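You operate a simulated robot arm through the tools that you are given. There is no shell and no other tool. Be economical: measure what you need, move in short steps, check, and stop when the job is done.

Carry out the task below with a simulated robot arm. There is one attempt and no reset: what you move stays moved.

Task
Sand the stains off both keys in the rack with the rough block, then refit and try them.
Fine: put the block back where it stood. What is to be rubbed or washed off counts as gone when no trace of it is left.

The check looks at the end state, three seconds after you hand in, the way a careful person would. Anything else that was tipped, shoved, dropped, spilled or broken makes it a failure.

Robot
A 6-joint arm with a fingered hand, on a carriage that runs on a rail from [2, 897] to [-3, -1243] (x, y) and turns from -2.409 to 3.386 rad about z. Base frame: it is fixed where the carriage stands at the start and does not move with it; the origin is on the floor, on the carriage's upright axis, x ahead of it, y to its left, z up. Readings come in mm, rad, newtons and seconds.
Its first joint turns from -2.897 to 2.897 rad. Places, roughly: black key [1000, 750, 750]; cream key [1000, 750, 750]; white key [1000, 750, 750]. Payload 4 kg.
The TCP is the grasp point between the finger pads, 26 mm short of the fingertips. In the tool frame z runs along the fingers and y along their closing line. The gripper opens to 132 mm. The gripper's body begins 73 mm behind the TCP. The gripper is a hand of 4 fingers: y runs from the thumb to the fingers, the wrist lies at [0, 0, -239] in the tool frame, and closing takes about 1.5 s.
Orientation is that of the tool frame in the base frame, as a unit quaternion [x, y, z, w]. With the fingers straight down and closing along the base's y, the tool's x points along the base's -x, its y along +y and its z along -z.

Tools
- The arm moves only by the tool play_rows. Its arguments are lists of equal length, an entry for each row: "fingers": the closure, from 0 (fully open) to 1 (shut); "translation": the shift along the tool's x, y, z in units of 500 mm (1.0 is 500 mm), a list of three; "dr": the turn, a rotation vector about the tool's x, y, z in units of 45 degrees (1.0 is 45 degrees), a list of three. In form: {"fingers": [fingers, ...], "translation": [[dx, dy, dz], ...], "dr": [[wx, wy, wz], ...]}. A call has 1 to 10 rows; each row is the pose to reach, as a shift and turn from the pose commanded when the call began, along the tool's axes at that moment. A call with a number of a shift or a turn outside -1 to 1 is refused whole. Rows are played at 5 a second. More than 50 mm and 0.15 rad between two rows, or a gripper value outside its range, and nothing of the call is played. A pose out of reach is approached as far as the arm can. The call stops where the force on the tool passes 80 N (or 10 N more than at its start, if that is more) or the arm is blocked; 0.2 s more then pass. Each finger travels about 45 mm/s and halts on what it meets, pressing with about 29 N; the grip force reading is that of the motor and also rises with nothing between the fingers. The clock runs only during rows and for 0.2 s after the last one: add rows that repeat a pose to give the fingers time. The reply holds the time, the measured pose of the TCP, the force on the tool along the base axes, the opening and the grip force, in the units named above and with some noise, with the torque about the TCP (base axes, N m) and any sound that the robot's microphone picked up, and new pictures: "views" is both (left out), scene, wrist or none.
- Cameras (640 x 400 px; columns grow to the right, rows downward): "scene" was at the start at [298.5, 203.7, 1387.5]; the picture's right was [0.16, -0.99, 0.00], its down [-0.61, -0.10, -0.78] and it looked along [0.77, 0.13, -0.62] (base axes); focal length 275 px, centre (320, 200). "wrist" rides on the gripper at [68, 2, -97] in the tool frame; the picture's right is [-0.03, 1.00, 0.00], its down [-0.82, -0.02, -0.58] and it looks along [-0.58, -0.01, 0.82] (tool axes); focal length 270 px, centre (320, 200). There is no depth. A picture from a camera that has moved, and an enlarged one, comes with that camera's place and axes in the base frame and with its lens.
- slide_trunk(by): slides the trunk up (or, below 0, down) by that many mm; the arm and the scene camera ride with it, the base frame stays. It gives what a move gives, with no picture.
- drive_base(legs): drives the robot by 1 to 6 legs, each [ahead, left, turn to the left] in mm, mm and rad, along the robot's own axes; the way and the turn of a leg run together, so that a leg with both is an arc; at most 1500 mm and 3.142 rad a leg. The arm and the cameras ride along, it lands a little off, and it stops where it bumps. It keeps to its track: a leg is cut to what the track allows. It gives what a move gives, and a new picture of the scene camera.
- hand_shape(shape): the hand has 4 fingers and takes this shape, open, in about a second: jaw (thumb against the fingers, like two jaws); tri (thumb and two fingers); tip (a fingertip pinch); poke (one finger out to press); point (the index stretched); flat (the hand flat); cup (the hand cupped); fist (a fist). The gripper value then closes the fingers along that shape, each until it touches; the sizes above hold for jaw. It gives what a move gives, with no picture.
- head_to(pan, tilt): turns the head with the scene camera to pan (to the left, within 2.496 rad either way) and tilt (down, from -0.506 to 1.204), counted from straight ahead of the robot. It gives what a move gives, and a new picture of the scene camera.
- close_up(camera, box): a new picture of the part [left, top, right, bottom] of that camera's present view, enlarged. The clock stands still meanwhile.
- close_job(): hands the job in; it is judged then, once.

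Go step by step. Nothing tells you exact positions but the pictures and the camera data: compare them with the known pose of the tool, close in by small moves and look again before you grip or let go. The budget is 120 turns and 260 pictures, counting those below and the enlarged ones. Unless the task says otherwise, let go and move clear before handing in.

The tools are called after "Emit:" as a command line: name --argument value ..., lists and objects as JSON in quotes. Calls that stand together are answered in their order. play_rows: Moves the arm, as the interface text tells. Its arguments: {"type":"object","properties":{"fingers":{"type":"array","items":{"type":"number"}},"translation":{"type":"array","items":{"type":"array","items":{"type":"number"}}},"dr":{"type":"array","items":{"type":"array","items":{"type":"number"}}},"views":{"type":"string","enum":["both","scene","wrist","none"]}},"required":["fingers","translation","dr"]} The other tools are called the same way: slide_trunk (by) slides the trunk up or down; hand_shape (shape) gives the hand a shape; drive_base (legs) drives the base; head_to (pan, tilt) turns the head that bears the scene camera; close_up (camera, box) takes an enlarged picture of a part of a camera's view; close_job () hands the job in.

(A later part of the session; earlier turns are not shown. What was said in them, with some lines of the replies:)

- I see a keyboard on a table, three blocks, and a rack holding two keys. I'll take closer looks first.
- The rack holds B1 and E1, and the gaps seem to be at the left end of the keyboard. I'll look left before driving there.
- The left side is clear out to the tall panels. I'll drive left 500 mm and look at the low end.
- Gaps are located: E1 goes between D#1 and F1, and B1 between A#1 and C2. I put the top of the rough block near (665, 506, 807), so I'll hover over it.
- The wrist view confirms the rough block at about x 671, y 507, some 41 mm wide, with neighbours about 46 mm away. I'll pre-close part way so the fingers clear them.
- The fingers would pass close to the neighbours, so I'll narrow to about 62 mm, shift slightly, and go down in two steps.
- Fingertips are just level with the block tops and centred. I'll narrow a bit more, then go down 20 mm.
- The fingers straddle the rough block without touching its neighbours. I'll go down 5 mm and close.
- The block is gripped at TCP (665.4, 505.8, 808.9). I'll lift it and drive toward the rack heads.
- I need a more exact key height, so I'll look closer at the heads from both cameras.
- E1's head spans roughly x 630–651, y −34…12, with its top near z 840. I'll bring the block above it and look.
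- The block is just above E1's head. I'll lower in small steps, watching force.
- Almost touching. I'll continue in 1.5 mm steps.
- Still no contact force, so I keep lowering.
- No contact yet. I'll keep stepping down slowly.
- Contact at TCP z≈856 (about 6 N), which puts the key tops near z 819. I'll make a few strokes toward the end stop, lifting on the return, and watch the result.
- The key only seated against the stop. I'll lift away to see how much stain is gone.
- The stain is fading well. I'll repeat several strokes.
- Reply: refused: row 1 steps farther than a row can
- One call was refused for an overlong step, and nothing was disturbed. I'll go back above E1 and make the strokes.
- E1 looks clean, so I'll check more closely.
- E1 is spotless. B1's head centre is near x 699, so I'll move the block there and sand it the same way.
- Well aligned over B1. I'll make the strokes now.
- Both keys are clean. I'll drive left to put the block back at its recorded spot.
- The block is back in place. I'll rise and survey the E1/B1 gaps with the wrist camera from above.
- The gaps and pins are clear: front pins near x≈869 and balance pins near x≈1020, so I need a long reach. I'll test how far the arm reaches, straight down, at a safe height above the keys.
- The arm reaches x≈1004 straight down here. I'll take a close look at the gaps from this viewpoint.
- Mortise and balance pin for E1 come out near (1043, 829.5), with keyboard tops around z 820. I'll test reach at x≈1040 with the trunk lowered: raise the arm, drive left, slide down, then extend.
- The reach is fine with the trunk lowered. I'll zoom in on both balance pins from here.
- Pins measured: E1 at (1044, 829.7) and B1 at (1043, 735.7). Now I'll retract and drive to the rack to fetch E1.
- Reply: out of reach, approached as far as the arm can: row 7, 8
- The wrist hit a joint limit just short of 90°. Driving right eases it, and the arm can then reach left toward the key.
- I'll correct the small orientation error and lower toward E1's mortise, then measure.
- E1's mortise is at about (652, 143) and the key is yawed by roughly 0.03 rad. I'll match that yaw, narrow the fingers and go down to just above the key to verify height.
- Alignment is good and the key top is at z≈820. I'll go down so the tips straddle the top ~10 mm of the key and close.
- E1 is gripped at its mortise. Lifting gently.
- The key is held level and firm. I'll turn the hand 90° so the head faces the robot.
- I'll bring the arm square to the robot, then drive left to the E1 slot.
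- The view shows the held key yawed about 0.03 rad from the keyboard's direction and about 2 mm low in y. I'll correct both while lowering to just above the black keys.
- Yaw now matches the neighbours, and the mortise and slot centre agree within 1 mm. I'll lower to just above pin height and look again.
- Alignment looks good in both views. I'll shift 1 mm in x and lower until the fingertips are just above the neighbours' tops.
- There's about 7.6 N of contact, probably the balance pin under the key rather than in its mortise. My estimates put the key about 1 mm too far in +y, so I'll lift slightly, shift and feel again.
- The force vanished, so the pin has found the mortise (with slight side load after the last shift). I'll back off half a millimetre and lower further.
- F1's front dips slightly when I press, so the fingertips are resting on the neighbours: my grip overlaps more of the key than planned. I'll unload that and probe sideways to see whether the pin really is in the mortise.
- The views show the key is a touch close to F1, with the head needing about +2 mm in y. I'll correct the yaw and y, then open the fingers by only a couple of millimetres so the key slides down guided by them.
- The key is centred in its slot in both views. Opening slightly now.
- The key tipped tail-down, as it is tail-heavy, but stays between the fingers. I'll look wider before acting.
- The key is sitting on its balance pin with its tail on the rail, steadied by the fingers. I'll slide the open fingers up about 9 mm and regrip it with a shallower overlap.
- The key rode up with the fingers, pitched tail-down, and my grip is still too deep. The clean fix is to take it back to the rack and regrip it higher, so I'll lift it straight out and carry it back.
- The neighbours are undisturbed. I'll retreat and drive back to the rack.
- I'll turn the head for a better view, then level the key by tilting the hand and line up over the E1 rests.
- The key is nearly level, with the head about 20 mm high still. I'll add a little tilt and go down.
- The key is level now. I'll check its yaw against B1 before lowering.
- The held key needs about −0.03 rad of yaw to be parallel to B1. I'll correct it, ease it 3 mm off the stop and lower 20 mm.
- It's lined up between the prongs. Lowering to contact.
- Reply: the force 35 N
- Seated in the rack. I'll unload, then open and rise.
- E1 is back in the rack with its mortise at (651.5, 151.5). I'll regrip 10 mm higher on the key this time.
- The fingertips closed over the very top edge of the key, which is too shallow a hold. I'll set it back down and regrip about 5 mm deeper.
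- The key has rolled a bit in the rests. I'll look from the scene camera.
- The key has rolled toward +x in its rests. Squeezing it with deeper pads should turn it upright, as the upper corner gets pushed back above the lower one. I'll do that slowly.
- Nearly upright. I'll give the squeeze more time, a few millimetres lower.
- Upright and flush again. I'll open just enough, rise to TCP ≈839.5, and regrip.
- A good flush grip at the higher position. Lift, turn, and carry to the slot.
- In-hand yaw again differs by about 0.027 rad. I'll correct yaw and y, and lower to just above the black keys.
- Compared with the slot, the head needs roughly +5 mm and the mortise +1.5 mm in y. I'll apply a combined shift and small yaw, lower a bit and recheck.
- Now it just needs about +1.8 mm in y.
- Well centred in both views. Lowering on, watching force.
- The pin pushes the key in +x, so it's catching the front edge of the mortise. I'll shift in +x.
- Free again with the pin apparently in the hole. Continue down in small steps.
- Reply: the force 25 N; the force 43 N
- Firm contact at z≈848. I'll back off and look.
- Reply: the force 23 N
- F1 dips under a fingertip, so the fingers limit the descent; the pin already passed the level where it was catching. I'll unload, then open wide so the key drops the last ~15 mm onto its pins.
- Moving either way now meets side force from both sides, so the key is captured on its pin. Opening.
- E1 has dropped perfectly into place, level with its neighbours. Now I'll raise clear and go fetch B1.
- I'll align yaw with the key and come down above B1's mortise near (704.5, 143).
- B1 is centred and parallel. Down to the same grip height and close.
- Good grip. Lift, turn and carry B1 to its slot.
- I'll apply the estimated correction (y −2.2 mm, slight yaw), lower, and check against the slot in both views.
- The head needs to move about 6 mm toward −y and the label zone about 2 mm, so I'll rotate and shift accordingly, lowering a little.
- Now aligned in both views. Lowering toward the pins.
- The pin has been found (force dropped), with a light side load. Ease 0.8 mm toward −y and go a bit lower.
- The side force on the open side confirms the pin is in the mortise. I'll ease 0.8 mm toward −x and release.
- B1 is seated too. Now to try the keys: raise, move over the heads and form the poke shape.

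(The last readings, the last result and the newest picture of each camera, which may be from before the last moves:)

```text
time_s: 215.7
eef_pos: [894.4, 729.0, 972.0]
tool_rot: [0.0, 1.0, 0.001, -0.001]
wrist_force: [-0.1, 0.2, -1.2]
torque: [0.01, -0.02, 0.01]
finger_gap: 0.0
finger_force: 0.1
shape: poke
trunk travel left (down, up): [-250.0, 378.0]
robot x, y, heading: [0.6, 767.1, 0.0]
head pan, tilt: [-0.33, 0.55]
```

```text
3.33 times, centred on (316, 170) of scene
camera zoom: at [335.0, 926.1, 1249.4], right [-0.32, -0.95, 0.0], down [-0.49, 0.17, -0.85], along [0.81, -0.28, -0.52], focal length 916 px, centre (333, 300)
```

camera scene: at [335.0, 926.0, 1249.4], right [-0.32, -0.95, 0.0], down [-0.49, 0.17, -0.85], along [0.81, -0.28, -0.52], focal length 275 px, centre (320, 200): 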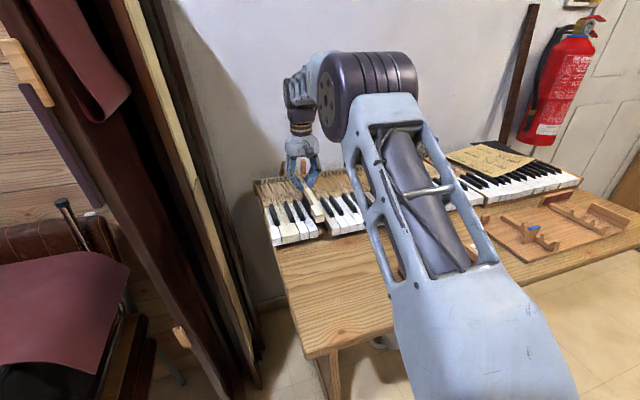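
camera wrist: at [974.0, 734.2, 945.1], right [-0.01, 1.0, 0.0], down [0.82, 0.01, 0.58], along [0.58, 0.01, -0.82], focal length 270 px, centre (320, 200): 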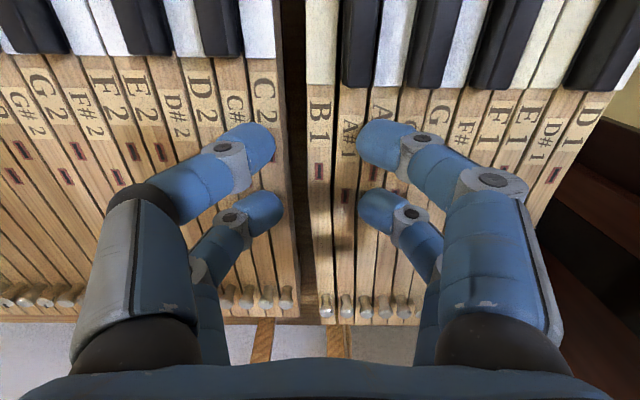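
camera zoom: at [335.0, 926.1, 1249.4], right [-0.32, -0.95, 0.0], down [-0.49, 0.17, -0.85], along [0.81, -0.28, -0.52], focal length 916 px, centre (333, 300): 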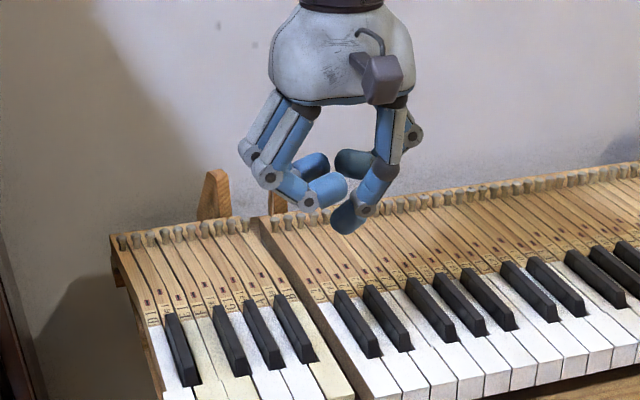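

The poke finger tip sits just under the TCP. I'll tilt the hand slightly so the curled fingers stay clear of the black keys and approach B1's head.

Emit:
play_rows --fingers '[0, 0, 0, 0, 0, 0]' --translation '[[0.02, 0.01, 0.03], [0.05, 0.022, 0.06], [0.055, 0.022, 0.1], [0.055, 0.022, 0.15], [0.055, 0.022, 0.2], [0.055, 0.022, 0.2]]' --dr '[[0, -0.15, 0], [0, -0.3, 0], [0, -0.38, 0], [0, -0.38, 0], [0, -0.38, 0], [0, -0.38, 0]]' --views "wrist"

Emit:
close_up --camera "scene" --box '[265, 165, 361, 225]'

```text
time_s: 217.1
eef_pos: [865.7, 740.7, 869.7]
tool_rot: [0.0, 0.989, -0.001, 0.148]
wrist_force: [0.0, 0.2, -0.1]
torque: [-0.01, -0.01, 0.01]
finger_gap: 0.0
finger_force: 0.0
shape: poke
trunk travel left (down, up): [-250.0, 378.0]
robot x, y, heading: [2.6, 764.1, -0.003]
head pan, tilt: [-0.33, 0.55]
camera wrist: at [771.4, 741.8, 941.2], right [0.02, 1.0, 0.01], down [0.61, -0.02, 0.79], along [0.79, -0.02, -0.61], focal length 270 px, centre (320, 200)
```

wrist: 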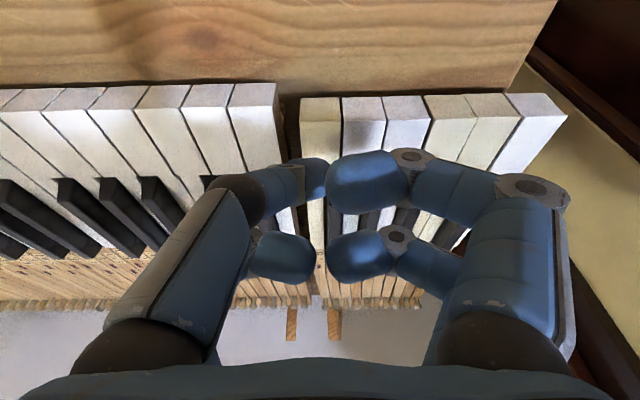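

```text
6.67 times, centred on (313, 195) of scene
camera zoom: at [334.9, 926.1, 1249.5], right [-0.32, -0.95, 0.0], down [-0.49, 0.17, -0.85], along [0.81, -0.28, -0.52], focal length 1832 px, centre (367, 233)
```

zoom: 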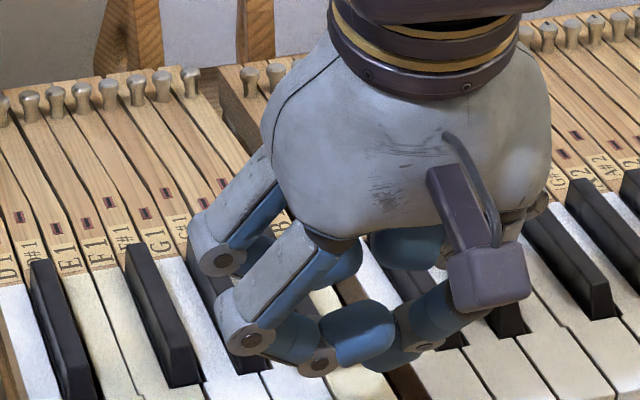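

Emit:
play_rows --fingers '[0, 0, 0, 0]' --translation '[[0.003, 0, 0.01], [0.006, 0, 0.019], [0.009, 0, 0.029], [0.009, 0, 0.029]]' --dr '[[0, 0, 0], [0, 0, 0], [0, 0, 0], [0, 0, 0]]' --views "wrist"

Emit:
close_up --camera "scene" --box '[275, 190, 355, 240]'

```text
time_s: 218.1
eef_pos: [865.9, 741.3, 856.0]
tool_rot: [-0.001, 0.989, 0.0, 0.148]
wrist_force: [-0.7, 0.3, -0.7]
torque: [-0.01, 0.02, 0.0]
finger_gap: 0.0
finger_force: 0.0
shape: poke
trunk travel left (down, up): [-250.0, 378.0]
robot x, y, heading: [1.8, 765.7, 0.001]
head pan, tilt: [-0.33, 0.55]
camera wrist: at [771.4, 742.2, 926.2], right [0.02, 1.0, 0.01], down [0.61, -0.02, 0.79], along [0.79, -0.02, -0.61], focal length 270 px, centre (320, 200)
```

wrist: 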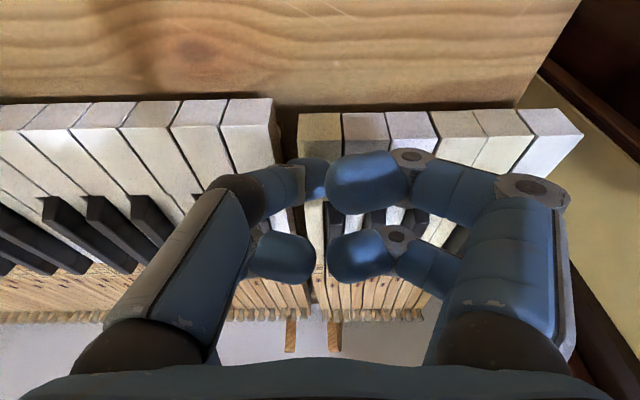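

```text
8.00 times, centred on (315, 215) of scene
camera zoom: at [335.0, 926.1, 1249.4], right [-0.32, -0.95, 0.0], down [-0.49, 0.17, -0.85], along [0.81, -0.28, -0.52], focal length 2198 px, centre (360, 80)
```

zoom: 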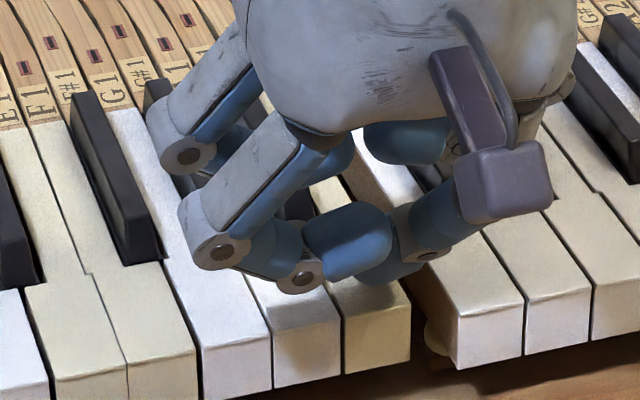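

The curled fingers hang about as low as the poke tip here. I'll rise and try the "point" shape instead.

Emit:
play_rows --fingers '[0, 0, 0]' --translation '[[-0.02, 0, -0.06], [-0.04, 0, -0.13], [-0.04, 0, -0.13]]' --dr '[[0, 0, 0], [0, 0, 0], [0, 0, 0]]' --views "none"

Emit:
hand_shape --shape "point"

Emit:
close_up --camera "wrist" --box '[0, 0, 640, 400]'

Emit:
close_up --camera "scene" --box '[255, 150, 383, 230]'

```text
time_s: 218.9
eef_pos: [865.5, 739.7, 922.6]
tool_rot: [-0.001, 0.989, 0.0, 0.148]
wrist_force: [0.3, 1.2, -0.6]
torque: [-0.03, -0.01, -0.01]
finger_gap: 0.0
finger_force: 0.1
shape: poke
trunk travel left (down, up): [-250.0, 378.0]
robot x, y, heading: [-0.6, 764.3, -0.002]
head pan, tilt: [-0.33, 0.55]
```

```text
time_s: 219.8
eef_pos: [865.5, 740.2, 922.2]
tool_rot: [0.0, 0.989, 0.0, 0.148]
wrist_force: [1.2, 0.5, -0.3]
torque: [-0.02, 0.0, 0.0]
finger_gap: 0.0
finger_force: 0.1
shape: point
trunk travel left (down, up): [-250.0, 378.0]
robot x, y, heading: [0.2, 766.6, 0.0]
head pan, tilt: [-0.33, 0.55]
```

```text
1.00 times, centred on (320, 200) of wrist (not enlarged: the box is as wide or as high as the picture)
camera zoom: at [771.8, 741.1, 994.1], right [0.02, 1.0, 0.01], down [0.61, -0.02, 0.79], along [0.79, -0.02, -0.61], focal length 270 px, centre (320, 200)
```

zoom: 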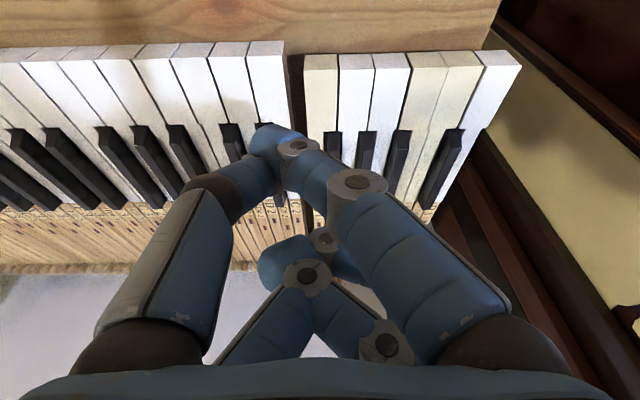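

```text
5.00 times, centred on (319, 190) of scene
camera zoom: at [335.0, 926.1, 1249.4], right [-0.32, -0.95, 0.0], down [-0.49, 0.17, -0.85], along [0.81, -0.28, -0.52], focal length 1374 px, centre (325, 250)
```

zoom: 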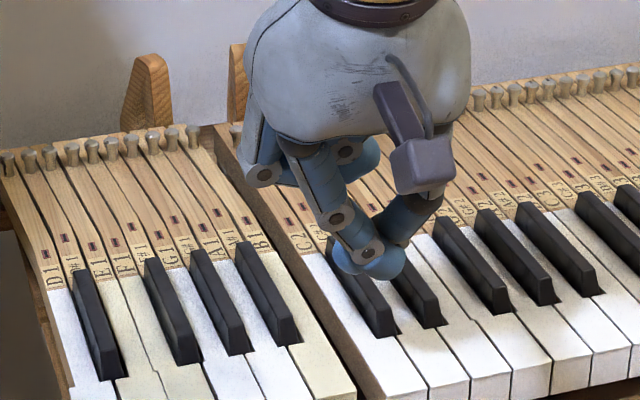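

In this shape the crossed fingertips are clearly the lowest point, at about (+8, −25, −41) from the TCP. I'll bring that tip over B1's head.

Emit:
play_rows --fingers '[0, 0, 0, 0]' --translation '[[-0.012, 0.044, 0.004], [0.005, 0.044, 0.055], [0.02, 0.044, 0.105], [0.02, 0.044, 0.105]]' --dr '[[0, 0, 0], [0, 0, 0], [0, 0, 0], [0, 0, 0]]' --views "wrist"

Emit:
close_up --camera "scene" --box '[275, 180, 355, 230]'

```text
time_s: 220.8
eef_pos: [873.7, 762.8, 869.8]
tool_rot: [0.0, 0.989, 0.0, 0.148]
wrist_force: [0.0, 0.0, 0.5]
torque: [0.0, 0.01, 0.01]
finger_gap: 0.0
finger_force: 0.0
shape: point
trunk travel left (down, up): [-250.0, 378.0]
robot x, y, heading: [3.9, 765.9, -0.003]
head pan, tilt: [-0.33, 0.55]
camera wrist: at [778.2, 763.9, 940.5], right [0.03, 1.0, 0.01], down [0.61, -0.02, 0.79], along [0.79, -0.02, -0.61], focal length 270 px, centre (320, 200)
```

wrist: 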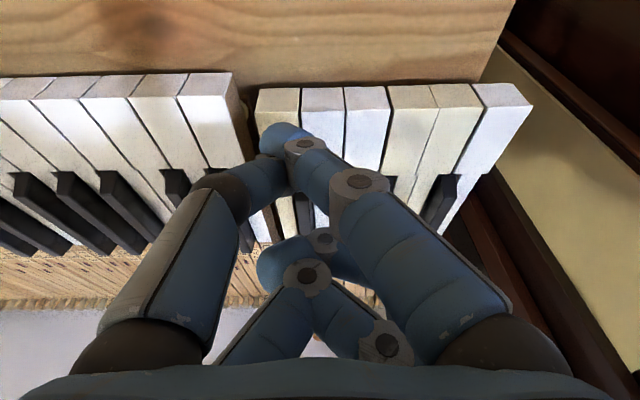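

```text
8.00 times, centred on (315, 205) of scene
camera zoom: at [335.0, 926.1, 1249.5], right [-0.32, -0.95, 0.0], down [-0.49, 0.17, -0.85], along [0.81, -0.28, -0.52], focal length 2198 px, centre (360, 160)
```

zoom: 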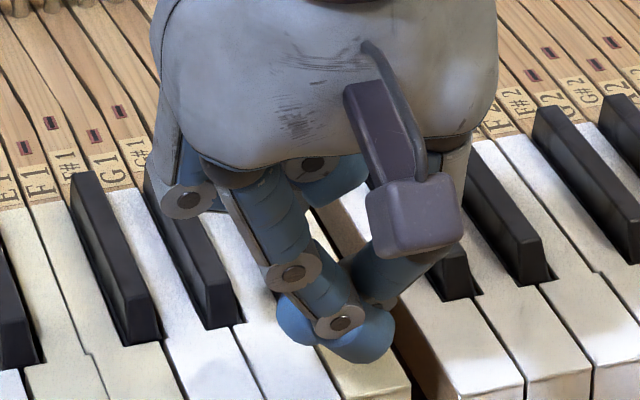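

The tip is over B1. I'll shift 5 mm toward the open side and press.

Emit:
play_rows --fingers '[0, 0, 0, 0, 0]' --translation '[[0, -0.01, 0], [0.0035, -0.01, 0.0115], [0.006, -0.01, 0.019], [0.008, -0.01, 0.026], [0.008, -0.01, 0.026]]' --dr '[[0, 0, 0], [0, 0, 0], [0, 0, 0], [0, 0, 0], [0, 0, 0]]' --views "none"

Emit:
close_up --camera "scene" --box '[275, 180, 355, 230]'

```text
time_s: 222.0
eef_pos: [871.9, 758.2, 856.2]
tool_rot: [0.001, 0.989, 0.0, 0.148]
wrist_force: [-0.6, 0.3, 0.4]
torque: [0.01, 0.03, 0.01]
finger_gap: 0.0
finger_force: 0.1
shape: point
trunk travel left (down, up): [-250.0, 378.0]
robot x, y, heading: [-2.2, 763.5, 0.002]
head pan, tilt: [-0.33, 0.55]
```

```text
8.00 times, centred on (315, 205) of scene
camera zoom: at [335.0, 926.0, 1249.4], right [-0.32, -0.95, 0.0], down [-0.49, 0.17, -0.85], along [0.81, -0.28, -0.52], focal length 2198 px, centre (360, 160)
```

zoom: 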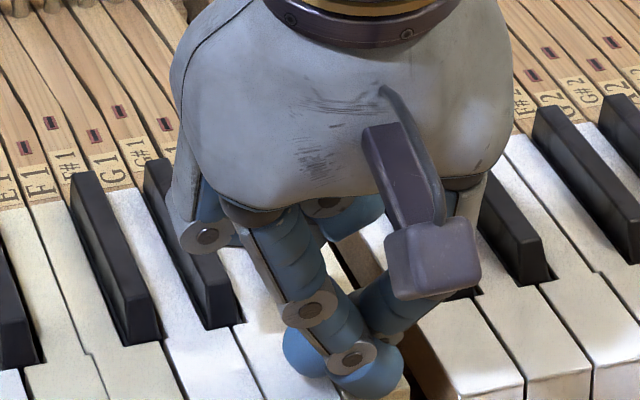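

Emit:
play_rows --fingers '[0, 0, 0, 0]' --translation '[[0.002, 0, 0.006], [0.004, 0, 0.013], [0.006, 0, 0.019], [0.006, 0, 0.019]]' --dr '[[0, 0, 0], [0, 0, 0], [0, 0, 0], [0, 0, 0]]' --views "none"

Emit:
close_up --camera "scene" --box '[275, 190, 355, 240]'

```text
time_s: 223.0
eef_pos: [871.3, 758.7, 845.9]
tool_rot: [0.0, 0.989, 0.0, 0.149]
wrist_force: [-0.8, 0.8, 6.4]
torque: [-0.07, 0.16, -0.04]
finger_gap: 0.0
finger_force: 0.1
shape: point
trunk travel left (down, up): [-250.0, 378.0]
robot x, y, heading: [-0.0, 767.1, -0.002]
head pan, tilt: [-0.33, 0.55]
```

```text
8.00 times, centred on (315, 215) of scene
camera zoom: at [334.7, 926.1, 1249.6], right [-0.32, -0.95, 0.0], down [-0.49, 0.17, -0.85], along [0.81, -0.28, -0.52], focal length 2198 px, centre (360, 80)
```

zoom: 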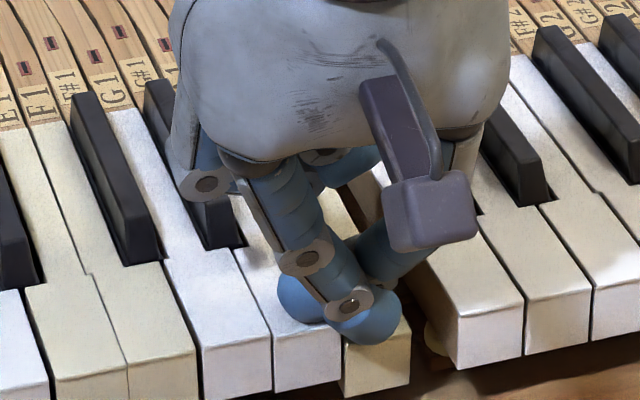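

B1 goes down well, and A1 stays up. I'll press to the bottom, then release.

Emit:
play_rows --fingers '[0, 0, 0]' --translation '[[0.002, 0, 0.006], [0.002, 0, 0.006], [0.002, 0, 0.006]]' --dr '[[0, 0, 0], [0, 0, 0], [0, 0, 0]]' --views "none"

Emit:
play_rows --fingers '[0, 0, 0, 0]' --translation '[[-0.01, 0, -0.03], [-0.025, 0, -0.09], [-0.04, 0, -0.13], [-0.04, 0, -0.13]]' --dr '[[0, 0, 0], [0, 0, 0], [0, 0, 0], [0, 0, 0]]' --views "none"

Emit:
close_up --camera "scene" --box '[270, 185, 366, 245]'

```text
time_s: 223.8
eef_pos: [871.8, 759.2, 845.3]
tool_rot: [-0.001, 0.989, 0.0, 0.149]
wrist_force: [-11.2, 11.4, 30.2]
torque: [-0.2, 0.72, -0.34]
finger_gap: 0.0
finger_force: 0.1
shape: point
trunk travel left (down, up): [-250.0, 378.0]
robot x, y, heading: [1.9, 763.4, 0.0]
head pan, tilt: [-0.33, 0.55]
```

```text
time_s: 224.8
eef_pos: [872.7, 757.3, 909.5]
tool_rot: [0.0, 0.989, 0.0, 0.148]
wrist_force: [-0.4, -0.4, 0.4]
torque: [0.02, 0.0, -0.01]
finger_gap: 0.0
finger_force: 0.1
shape: point
trunk travel left (down, up): [-250.0, 378.0]
robot x, y, heading: [1.0, 764.4, -0.0]
head pan, tilt: [-0.33, 0.55]
```

```text
6.67 times, centred on (318, 215) of scene
camera zoom: at [335.0, 926.0, 1249.4], right [-0.32, -0.95, 0.0], down [-0.49, 0.17, -0.85], along [0.81, -0.28, -0.52], focal length 1832 px, centre (333, 100)
```

zoom: 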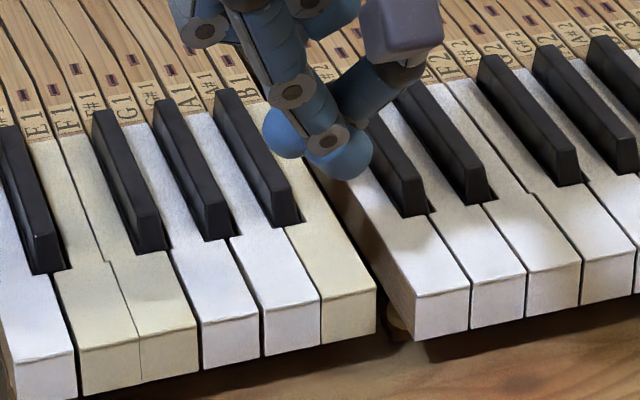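

B1 springs back level. Now over to E1 (94 mm toward +y) to try it.

Emit:
play_rows --fingers '[0, 0, 0, 0, 0, 0]' --translation '[[0, 0.06, 0], [0, 0.12, 0], [0, 0.189, 0], [0.015, 0.189, 0.05], [0.03, 0.189, 0.095], [0.03, 0.189, 0.095]]' --dr '[[0, 0, 0], [0, 0, 0], [0, 0, 0], [0, 0, 0], [0, 0, 0], [0, 0, 0]]' --views "wrist"

Emit:
close_up --camera "scene" --box '[235, 195, 331, 255]'

```text
time_s: 226.2
eef_pos: [870.8, 852.9, 861.3]
tool_rot: [-0.001, 0.989, 0.001, 0.148]
wrist_force: [-0.2, -0.8, -0.9]
torque: [0.0, 0.01, 0.0]
finger_gap: 0.0
finger_force: 0.0
shape: point
trunk travel left (down, up): [-250.0, 378.0]
robot x, y, heading: [2.9, 767.5, 0.003]
head pan, tilt: [-0.33, 0.55]
camera wrist: at [775.5, 854.6, 932.5], right [0.03, 1.0, 0.01], down [0.61, -0.02, 0.79], along [0.79, -0.02, -0.61], focal length 270 px, centre (320, 200)
```

wrist: 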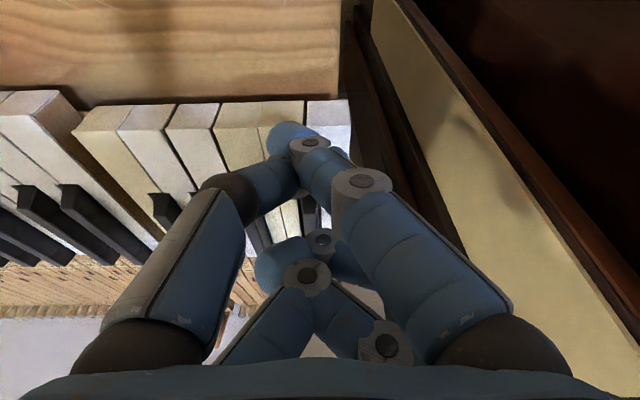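

```text
6.67 times, centred on (283, 225) of scene
camera zoom: at [335.0, 926.1, 1249.5], right [-0.32, -0.95, 0.0], down [-0.49, 0.17, -0.85], along [0.81, -0.28, -0.52], focal length 1832 px, centre (567, 33)
```

zoom: 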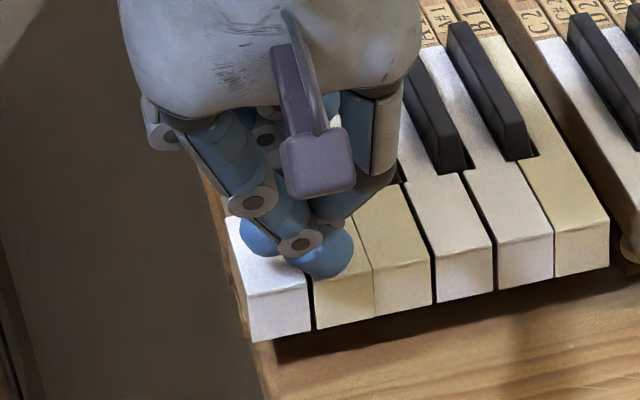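

Shift 4 mm toward −y to centre on E1 and press.

Emit:
play_rows --fingers '[0, 0, 0, 0, 0]' --translation '[[0, -0.008, 0], [0.003, -0.008, 0.01], [0.006, -0.008, 0.019], [0.0085, -0.008, 0.0275], [0.0085, -0.008, 0.0275]]' --dr '[[0, 0, 0], [0, 0, 0], [0, 0, 0], [0, 0, 0], [0, 0, 0]]' --views "none"

Emit:
close_up --camera "scene" --box '[235, 195, 331, 255]'

```text
time_s: 227.4
eef_pos: [871.8, 849.2, 845.7]
tool_rot: [0.0, 0.989, 0.0, 0.148]
wrist_force: [-0.7, -0.3, 3.4]
torque: [-0.05, 0.05, -0.01]
finger_gap: 0.0
finger_force: 0.1
shape: point
trunk travel left (down, up): [-250.0, 378.0]
robot x, y, heading: [2.5, 762.6, -0.0]
head pan, tilt: [-0.33, 0.55]
```

```text
6.67 times, centred on (283, 225) of scene
camera zoom: at [334.9, 926.0, 1249.5], right [-0.32, -0.95, 0.0], down [-0.49, 0.17, -0.85], along [0.81, -0.28, -0.52], focal length 1832 px, centre (567, 33)
```

zoom: 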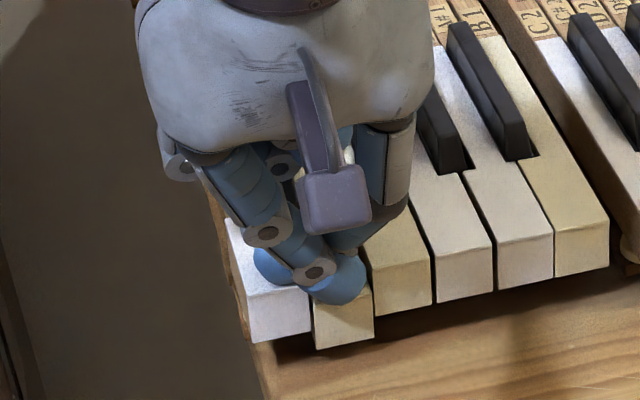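

E1 goes down alone. A touch more to the bottom, then I'll release and back off.

Emit:
play_rows --fingers '[0, 0]' --translation '[[0.001, 0, 0.003], [0.001, 0, 0.003]]' --dr '[[0, 0, 0], [0, 0, 0]]' --views "none"

Emit:
play_rows --fingers '[0, 0, 0, 0, 0, 0, 0]' --translation '[[-0.01, 0, -0.03], [-0.025, 0, -0.09], [-0.04, 0, -0.13], [0.04, 0, -0.18], [0.12, 0, -0.22], [0.2, 0, -0.22], [0.26, 0, -0.22]]' --dr '[[0, 0, 0], [0, 0, 0], [0, 0, 0], [0, 0.1, 0], [0, 0.2, 0], [0, 0.3, 0], [0, 0.38, 0]]' --views "scene"

Emit:
close_up --camera "scene" --box '[245, 165, 373, 245]'

Emit:
close_up --camera "wrist" --box '[0, 0, 640, 400]'

```text
time_s: 228.0
eef_pos: [870.5, 848.8, 846.0]
tool_rot: [-0.001, 0.989, 0.0, 0.148]
wrist_force: [-1.5, 2.0, 11.4]
torque: [-0.11, 0.19, -0.05]
finger_gap: 0.1
finger_force: 0.1
shape: point
trunk travel left (down, up): [-250.0, 378.0]
robot x, y, heading: [0.3, 764.4, 0.003]
head pan, tilt: [-0.33, 0.55]
```

```text
time_s: 229.6
eef_pos: [713.7, 848.1, 911.4]
tool_rot: [0.0, 1.0, 0.0, 0.0]
wrist_force: [-0.1, -0.6, 0.8]
torque: [0.01, 0.0, 0.0]
finger_gap: 0.0
finger_force: 0.1
shape: point
trunk travel left (down, up): [-250.0, 378.0]
robot x, y, heading: [0.5, 766.0, 0.002]
head pan, tilt: [-0.33, 0.55]
camera scene: at [335.0, 926.1, 1249.4], right [-0.32, -0.95, 0.0], down [-0.49, 0.17, -0.85], along [0.81, -0.28, -0.52], focal length 275 px, centre (320, 200)
```

scene: 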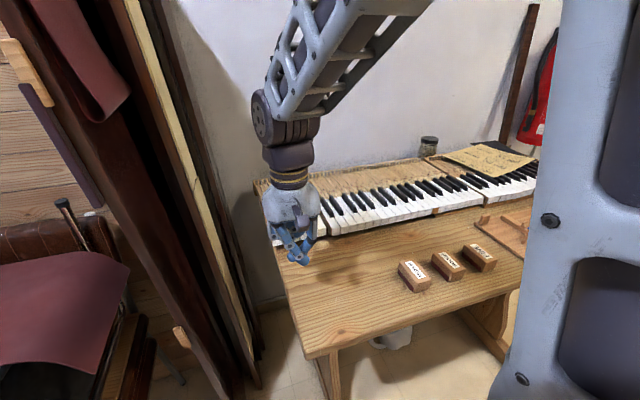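

```text
5.00 times, centred on (309, 205) of scene
camera zoom: at [335.0, 926.1, 1249.4], right [-0.32, -0.95, 0.0], down [-0.49, 0.17, -0.85], along [0.81, -0.28, -0.52], focal length 1374 px, centre (375, 175)
```

zoom: 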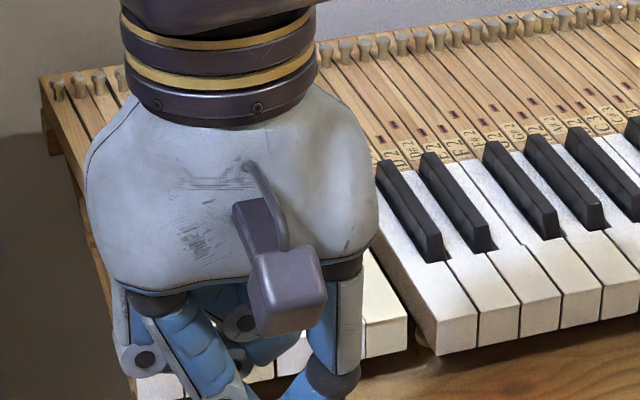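

```text
1.00 times, centred on (320, 200) of wrist (not enlarged: the box is as wide or as high as the picture)
camera zoom: at [645.0, 848.6, 1007.5], right [0.03, 1.0, 0.0], down [0.82, -0.02, 0.58], along [0.58, -0.02, -0.82], focal length 270 px, centre (320, 200)
```

zoom: 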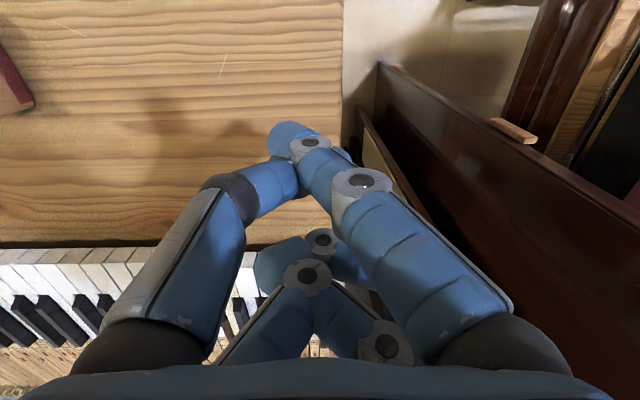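

I'll raise the arm clear, move right and do a final inspection.

Emit:
play_rows --fingers '[0, 0, 0, 0, 0]' --translation '[[0, 0, -0.09], [0, -0.03, -0.18], [0, -0.06, -0.27], [0, -0.1, -0.33], [0, -0.1, -0.33]]' --dr '[[0, 0, 0], [0, 0, 0], [0, 0, 0], [0, 0, 0], [0, 0, 0]]' --views "none"

Emit:
drive_base --legs '[[0, -300, 0]]'

Emit:
head_to --pan 0.2 --tilt 0.55

Emit:
close_up --camera "scene" --box '[250, 140, 378, 220]'

Emit:
close_up --camera "scene" --box '[250, 180, 410, 280]'

```text
time_s: 230.8
eef_pos: [713.4, 796.3, 1077.0]
tool_rot: [0.0, 1.0, -0.001, 0.0]
wrist_force: [0.1, 0.3, -0.2]
torque: [0.0, 0.0, 0.03]
finger_gap: 0.0
finger_force: 0.0
shape: point
trunk travel left (down, up): [-250.0, 378.0]
robot x, y, heading: [0.7, 762.7, -0.003]
head pan, tilt: [-0.33, 0.55]
```

```text
time_s: 232.8
eef_pos: [712.5, 493.2, 1076.3]
tool_rot: [0.002, 1.0, 0.0, -0.002]
wrist_force: [0.3, 0.1, -0.6]
torque: [0.0, -0.01, 0.01]
finger_gap: 0.0
finger_force: 0.0
shape: point
trunk travel left (down, up): [-250.0, 378.0]
robot x, y, heading: [3.1, 462.9, -0.002]
head pan, tilt: [-0.33, 0.55]
camera scene: at [334.7, 623.9, 1249.4], right [-0.33, -0.95, 0.0], down [-0.49, 0.17, -0.85], along [0.81, -0.28, -0.52], focal length 275 px, centre (320, 200)
```

scene: 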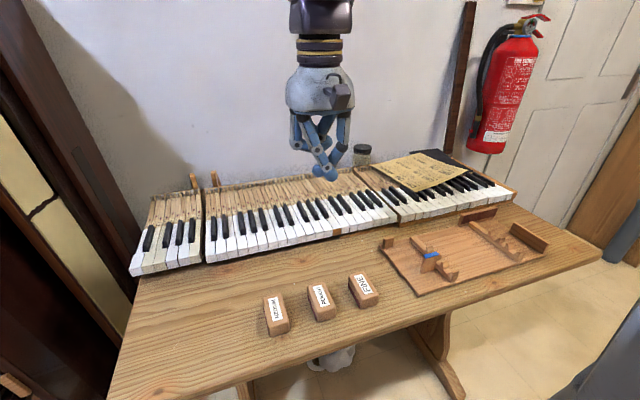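

```text
time_s: 233.8
eef_pos: [712.5, 493.5, 1075.0]
tool_rot: [0.002, 1.0, 0.0, 0.0]
wrist_force: [0.8, 0.7, -0.5]
torque: [0.0, 0.01, -0.02]
finger_gap: 0.1
finger_force: 0.1
shape: point
trunk travel left (down, up): [-250.0, 378.0]
robot x, y, heading: [1.4, 462.4, -0.003]
head pan, tilt: [0.201, 0.55]
camera scene: at [337.9, 670.8, 1249.4], right [0.2, -0.98, 0.0], down [-0.51, -0.1, -0.85], along [0.84, 0.17, -0.52], focal length 275 px, centre (320, 200)
```

scene: 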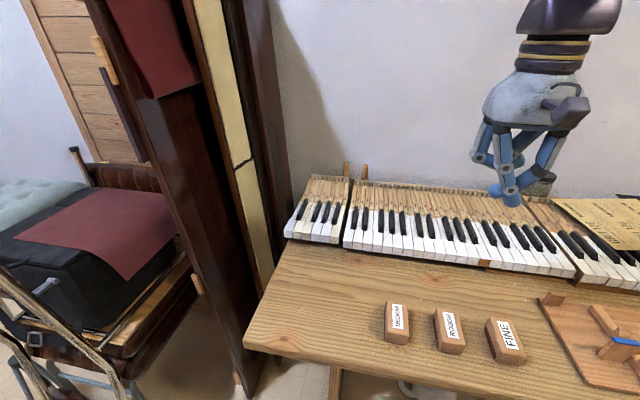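

```text
5.00 times, centred on (314, 180) of scene
camera zoom: at [337.9, 670.8, 1249.4], right [0.2, -0.98, 0.0], down [-0.51, -0.1, -0.85], along [0.84, 0.17, -0.52], focal length 1374 px, centre (350, 300)
```

zoom: 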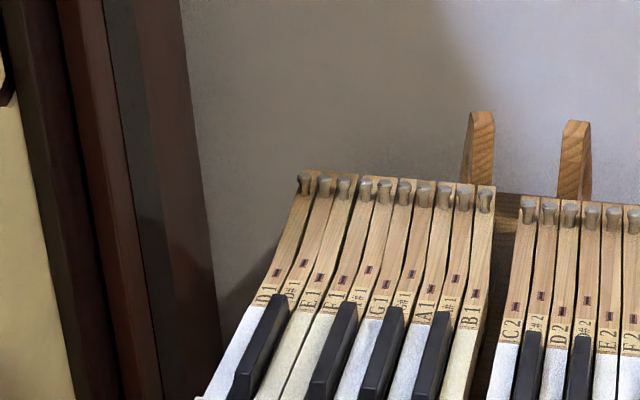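

```text
4.00 times, centred on (330, 230) of scene
camera zoom: at [337.9, 670.8, 1249.4], right [0.2, -0.98, 0.0], down [-0.51, -0.1, -0.85], along [0.84, 0.17, -0.52], focal length 1099 px, centre (280, 80)
```

zoom: 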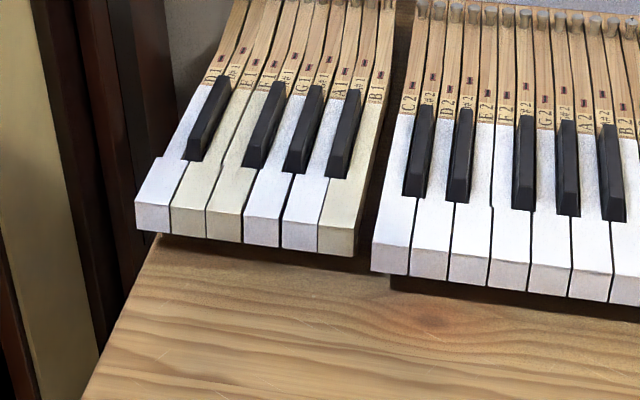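

E1 and B1 are seated level, clean and tried. The rough block stands where it was, and the hand is clear.

Emit:
close_job

```text
The job is handed in.
```

I sanded E1 and B1 clean, refitted both and pressed each one down. Each sank and came back level with its neighbours. The microphone reported no sound on either press.

The rough block is back on its spot between the other two, within about 1 mm by the readings.

E1 took a second attempt. The first seating missed its pin, so I took it back to the rack, where it rolled over between its rests before I set it upright and regripped it. While placing it I also briefly pressed F1's front down by a few millimetres, and it rose again.
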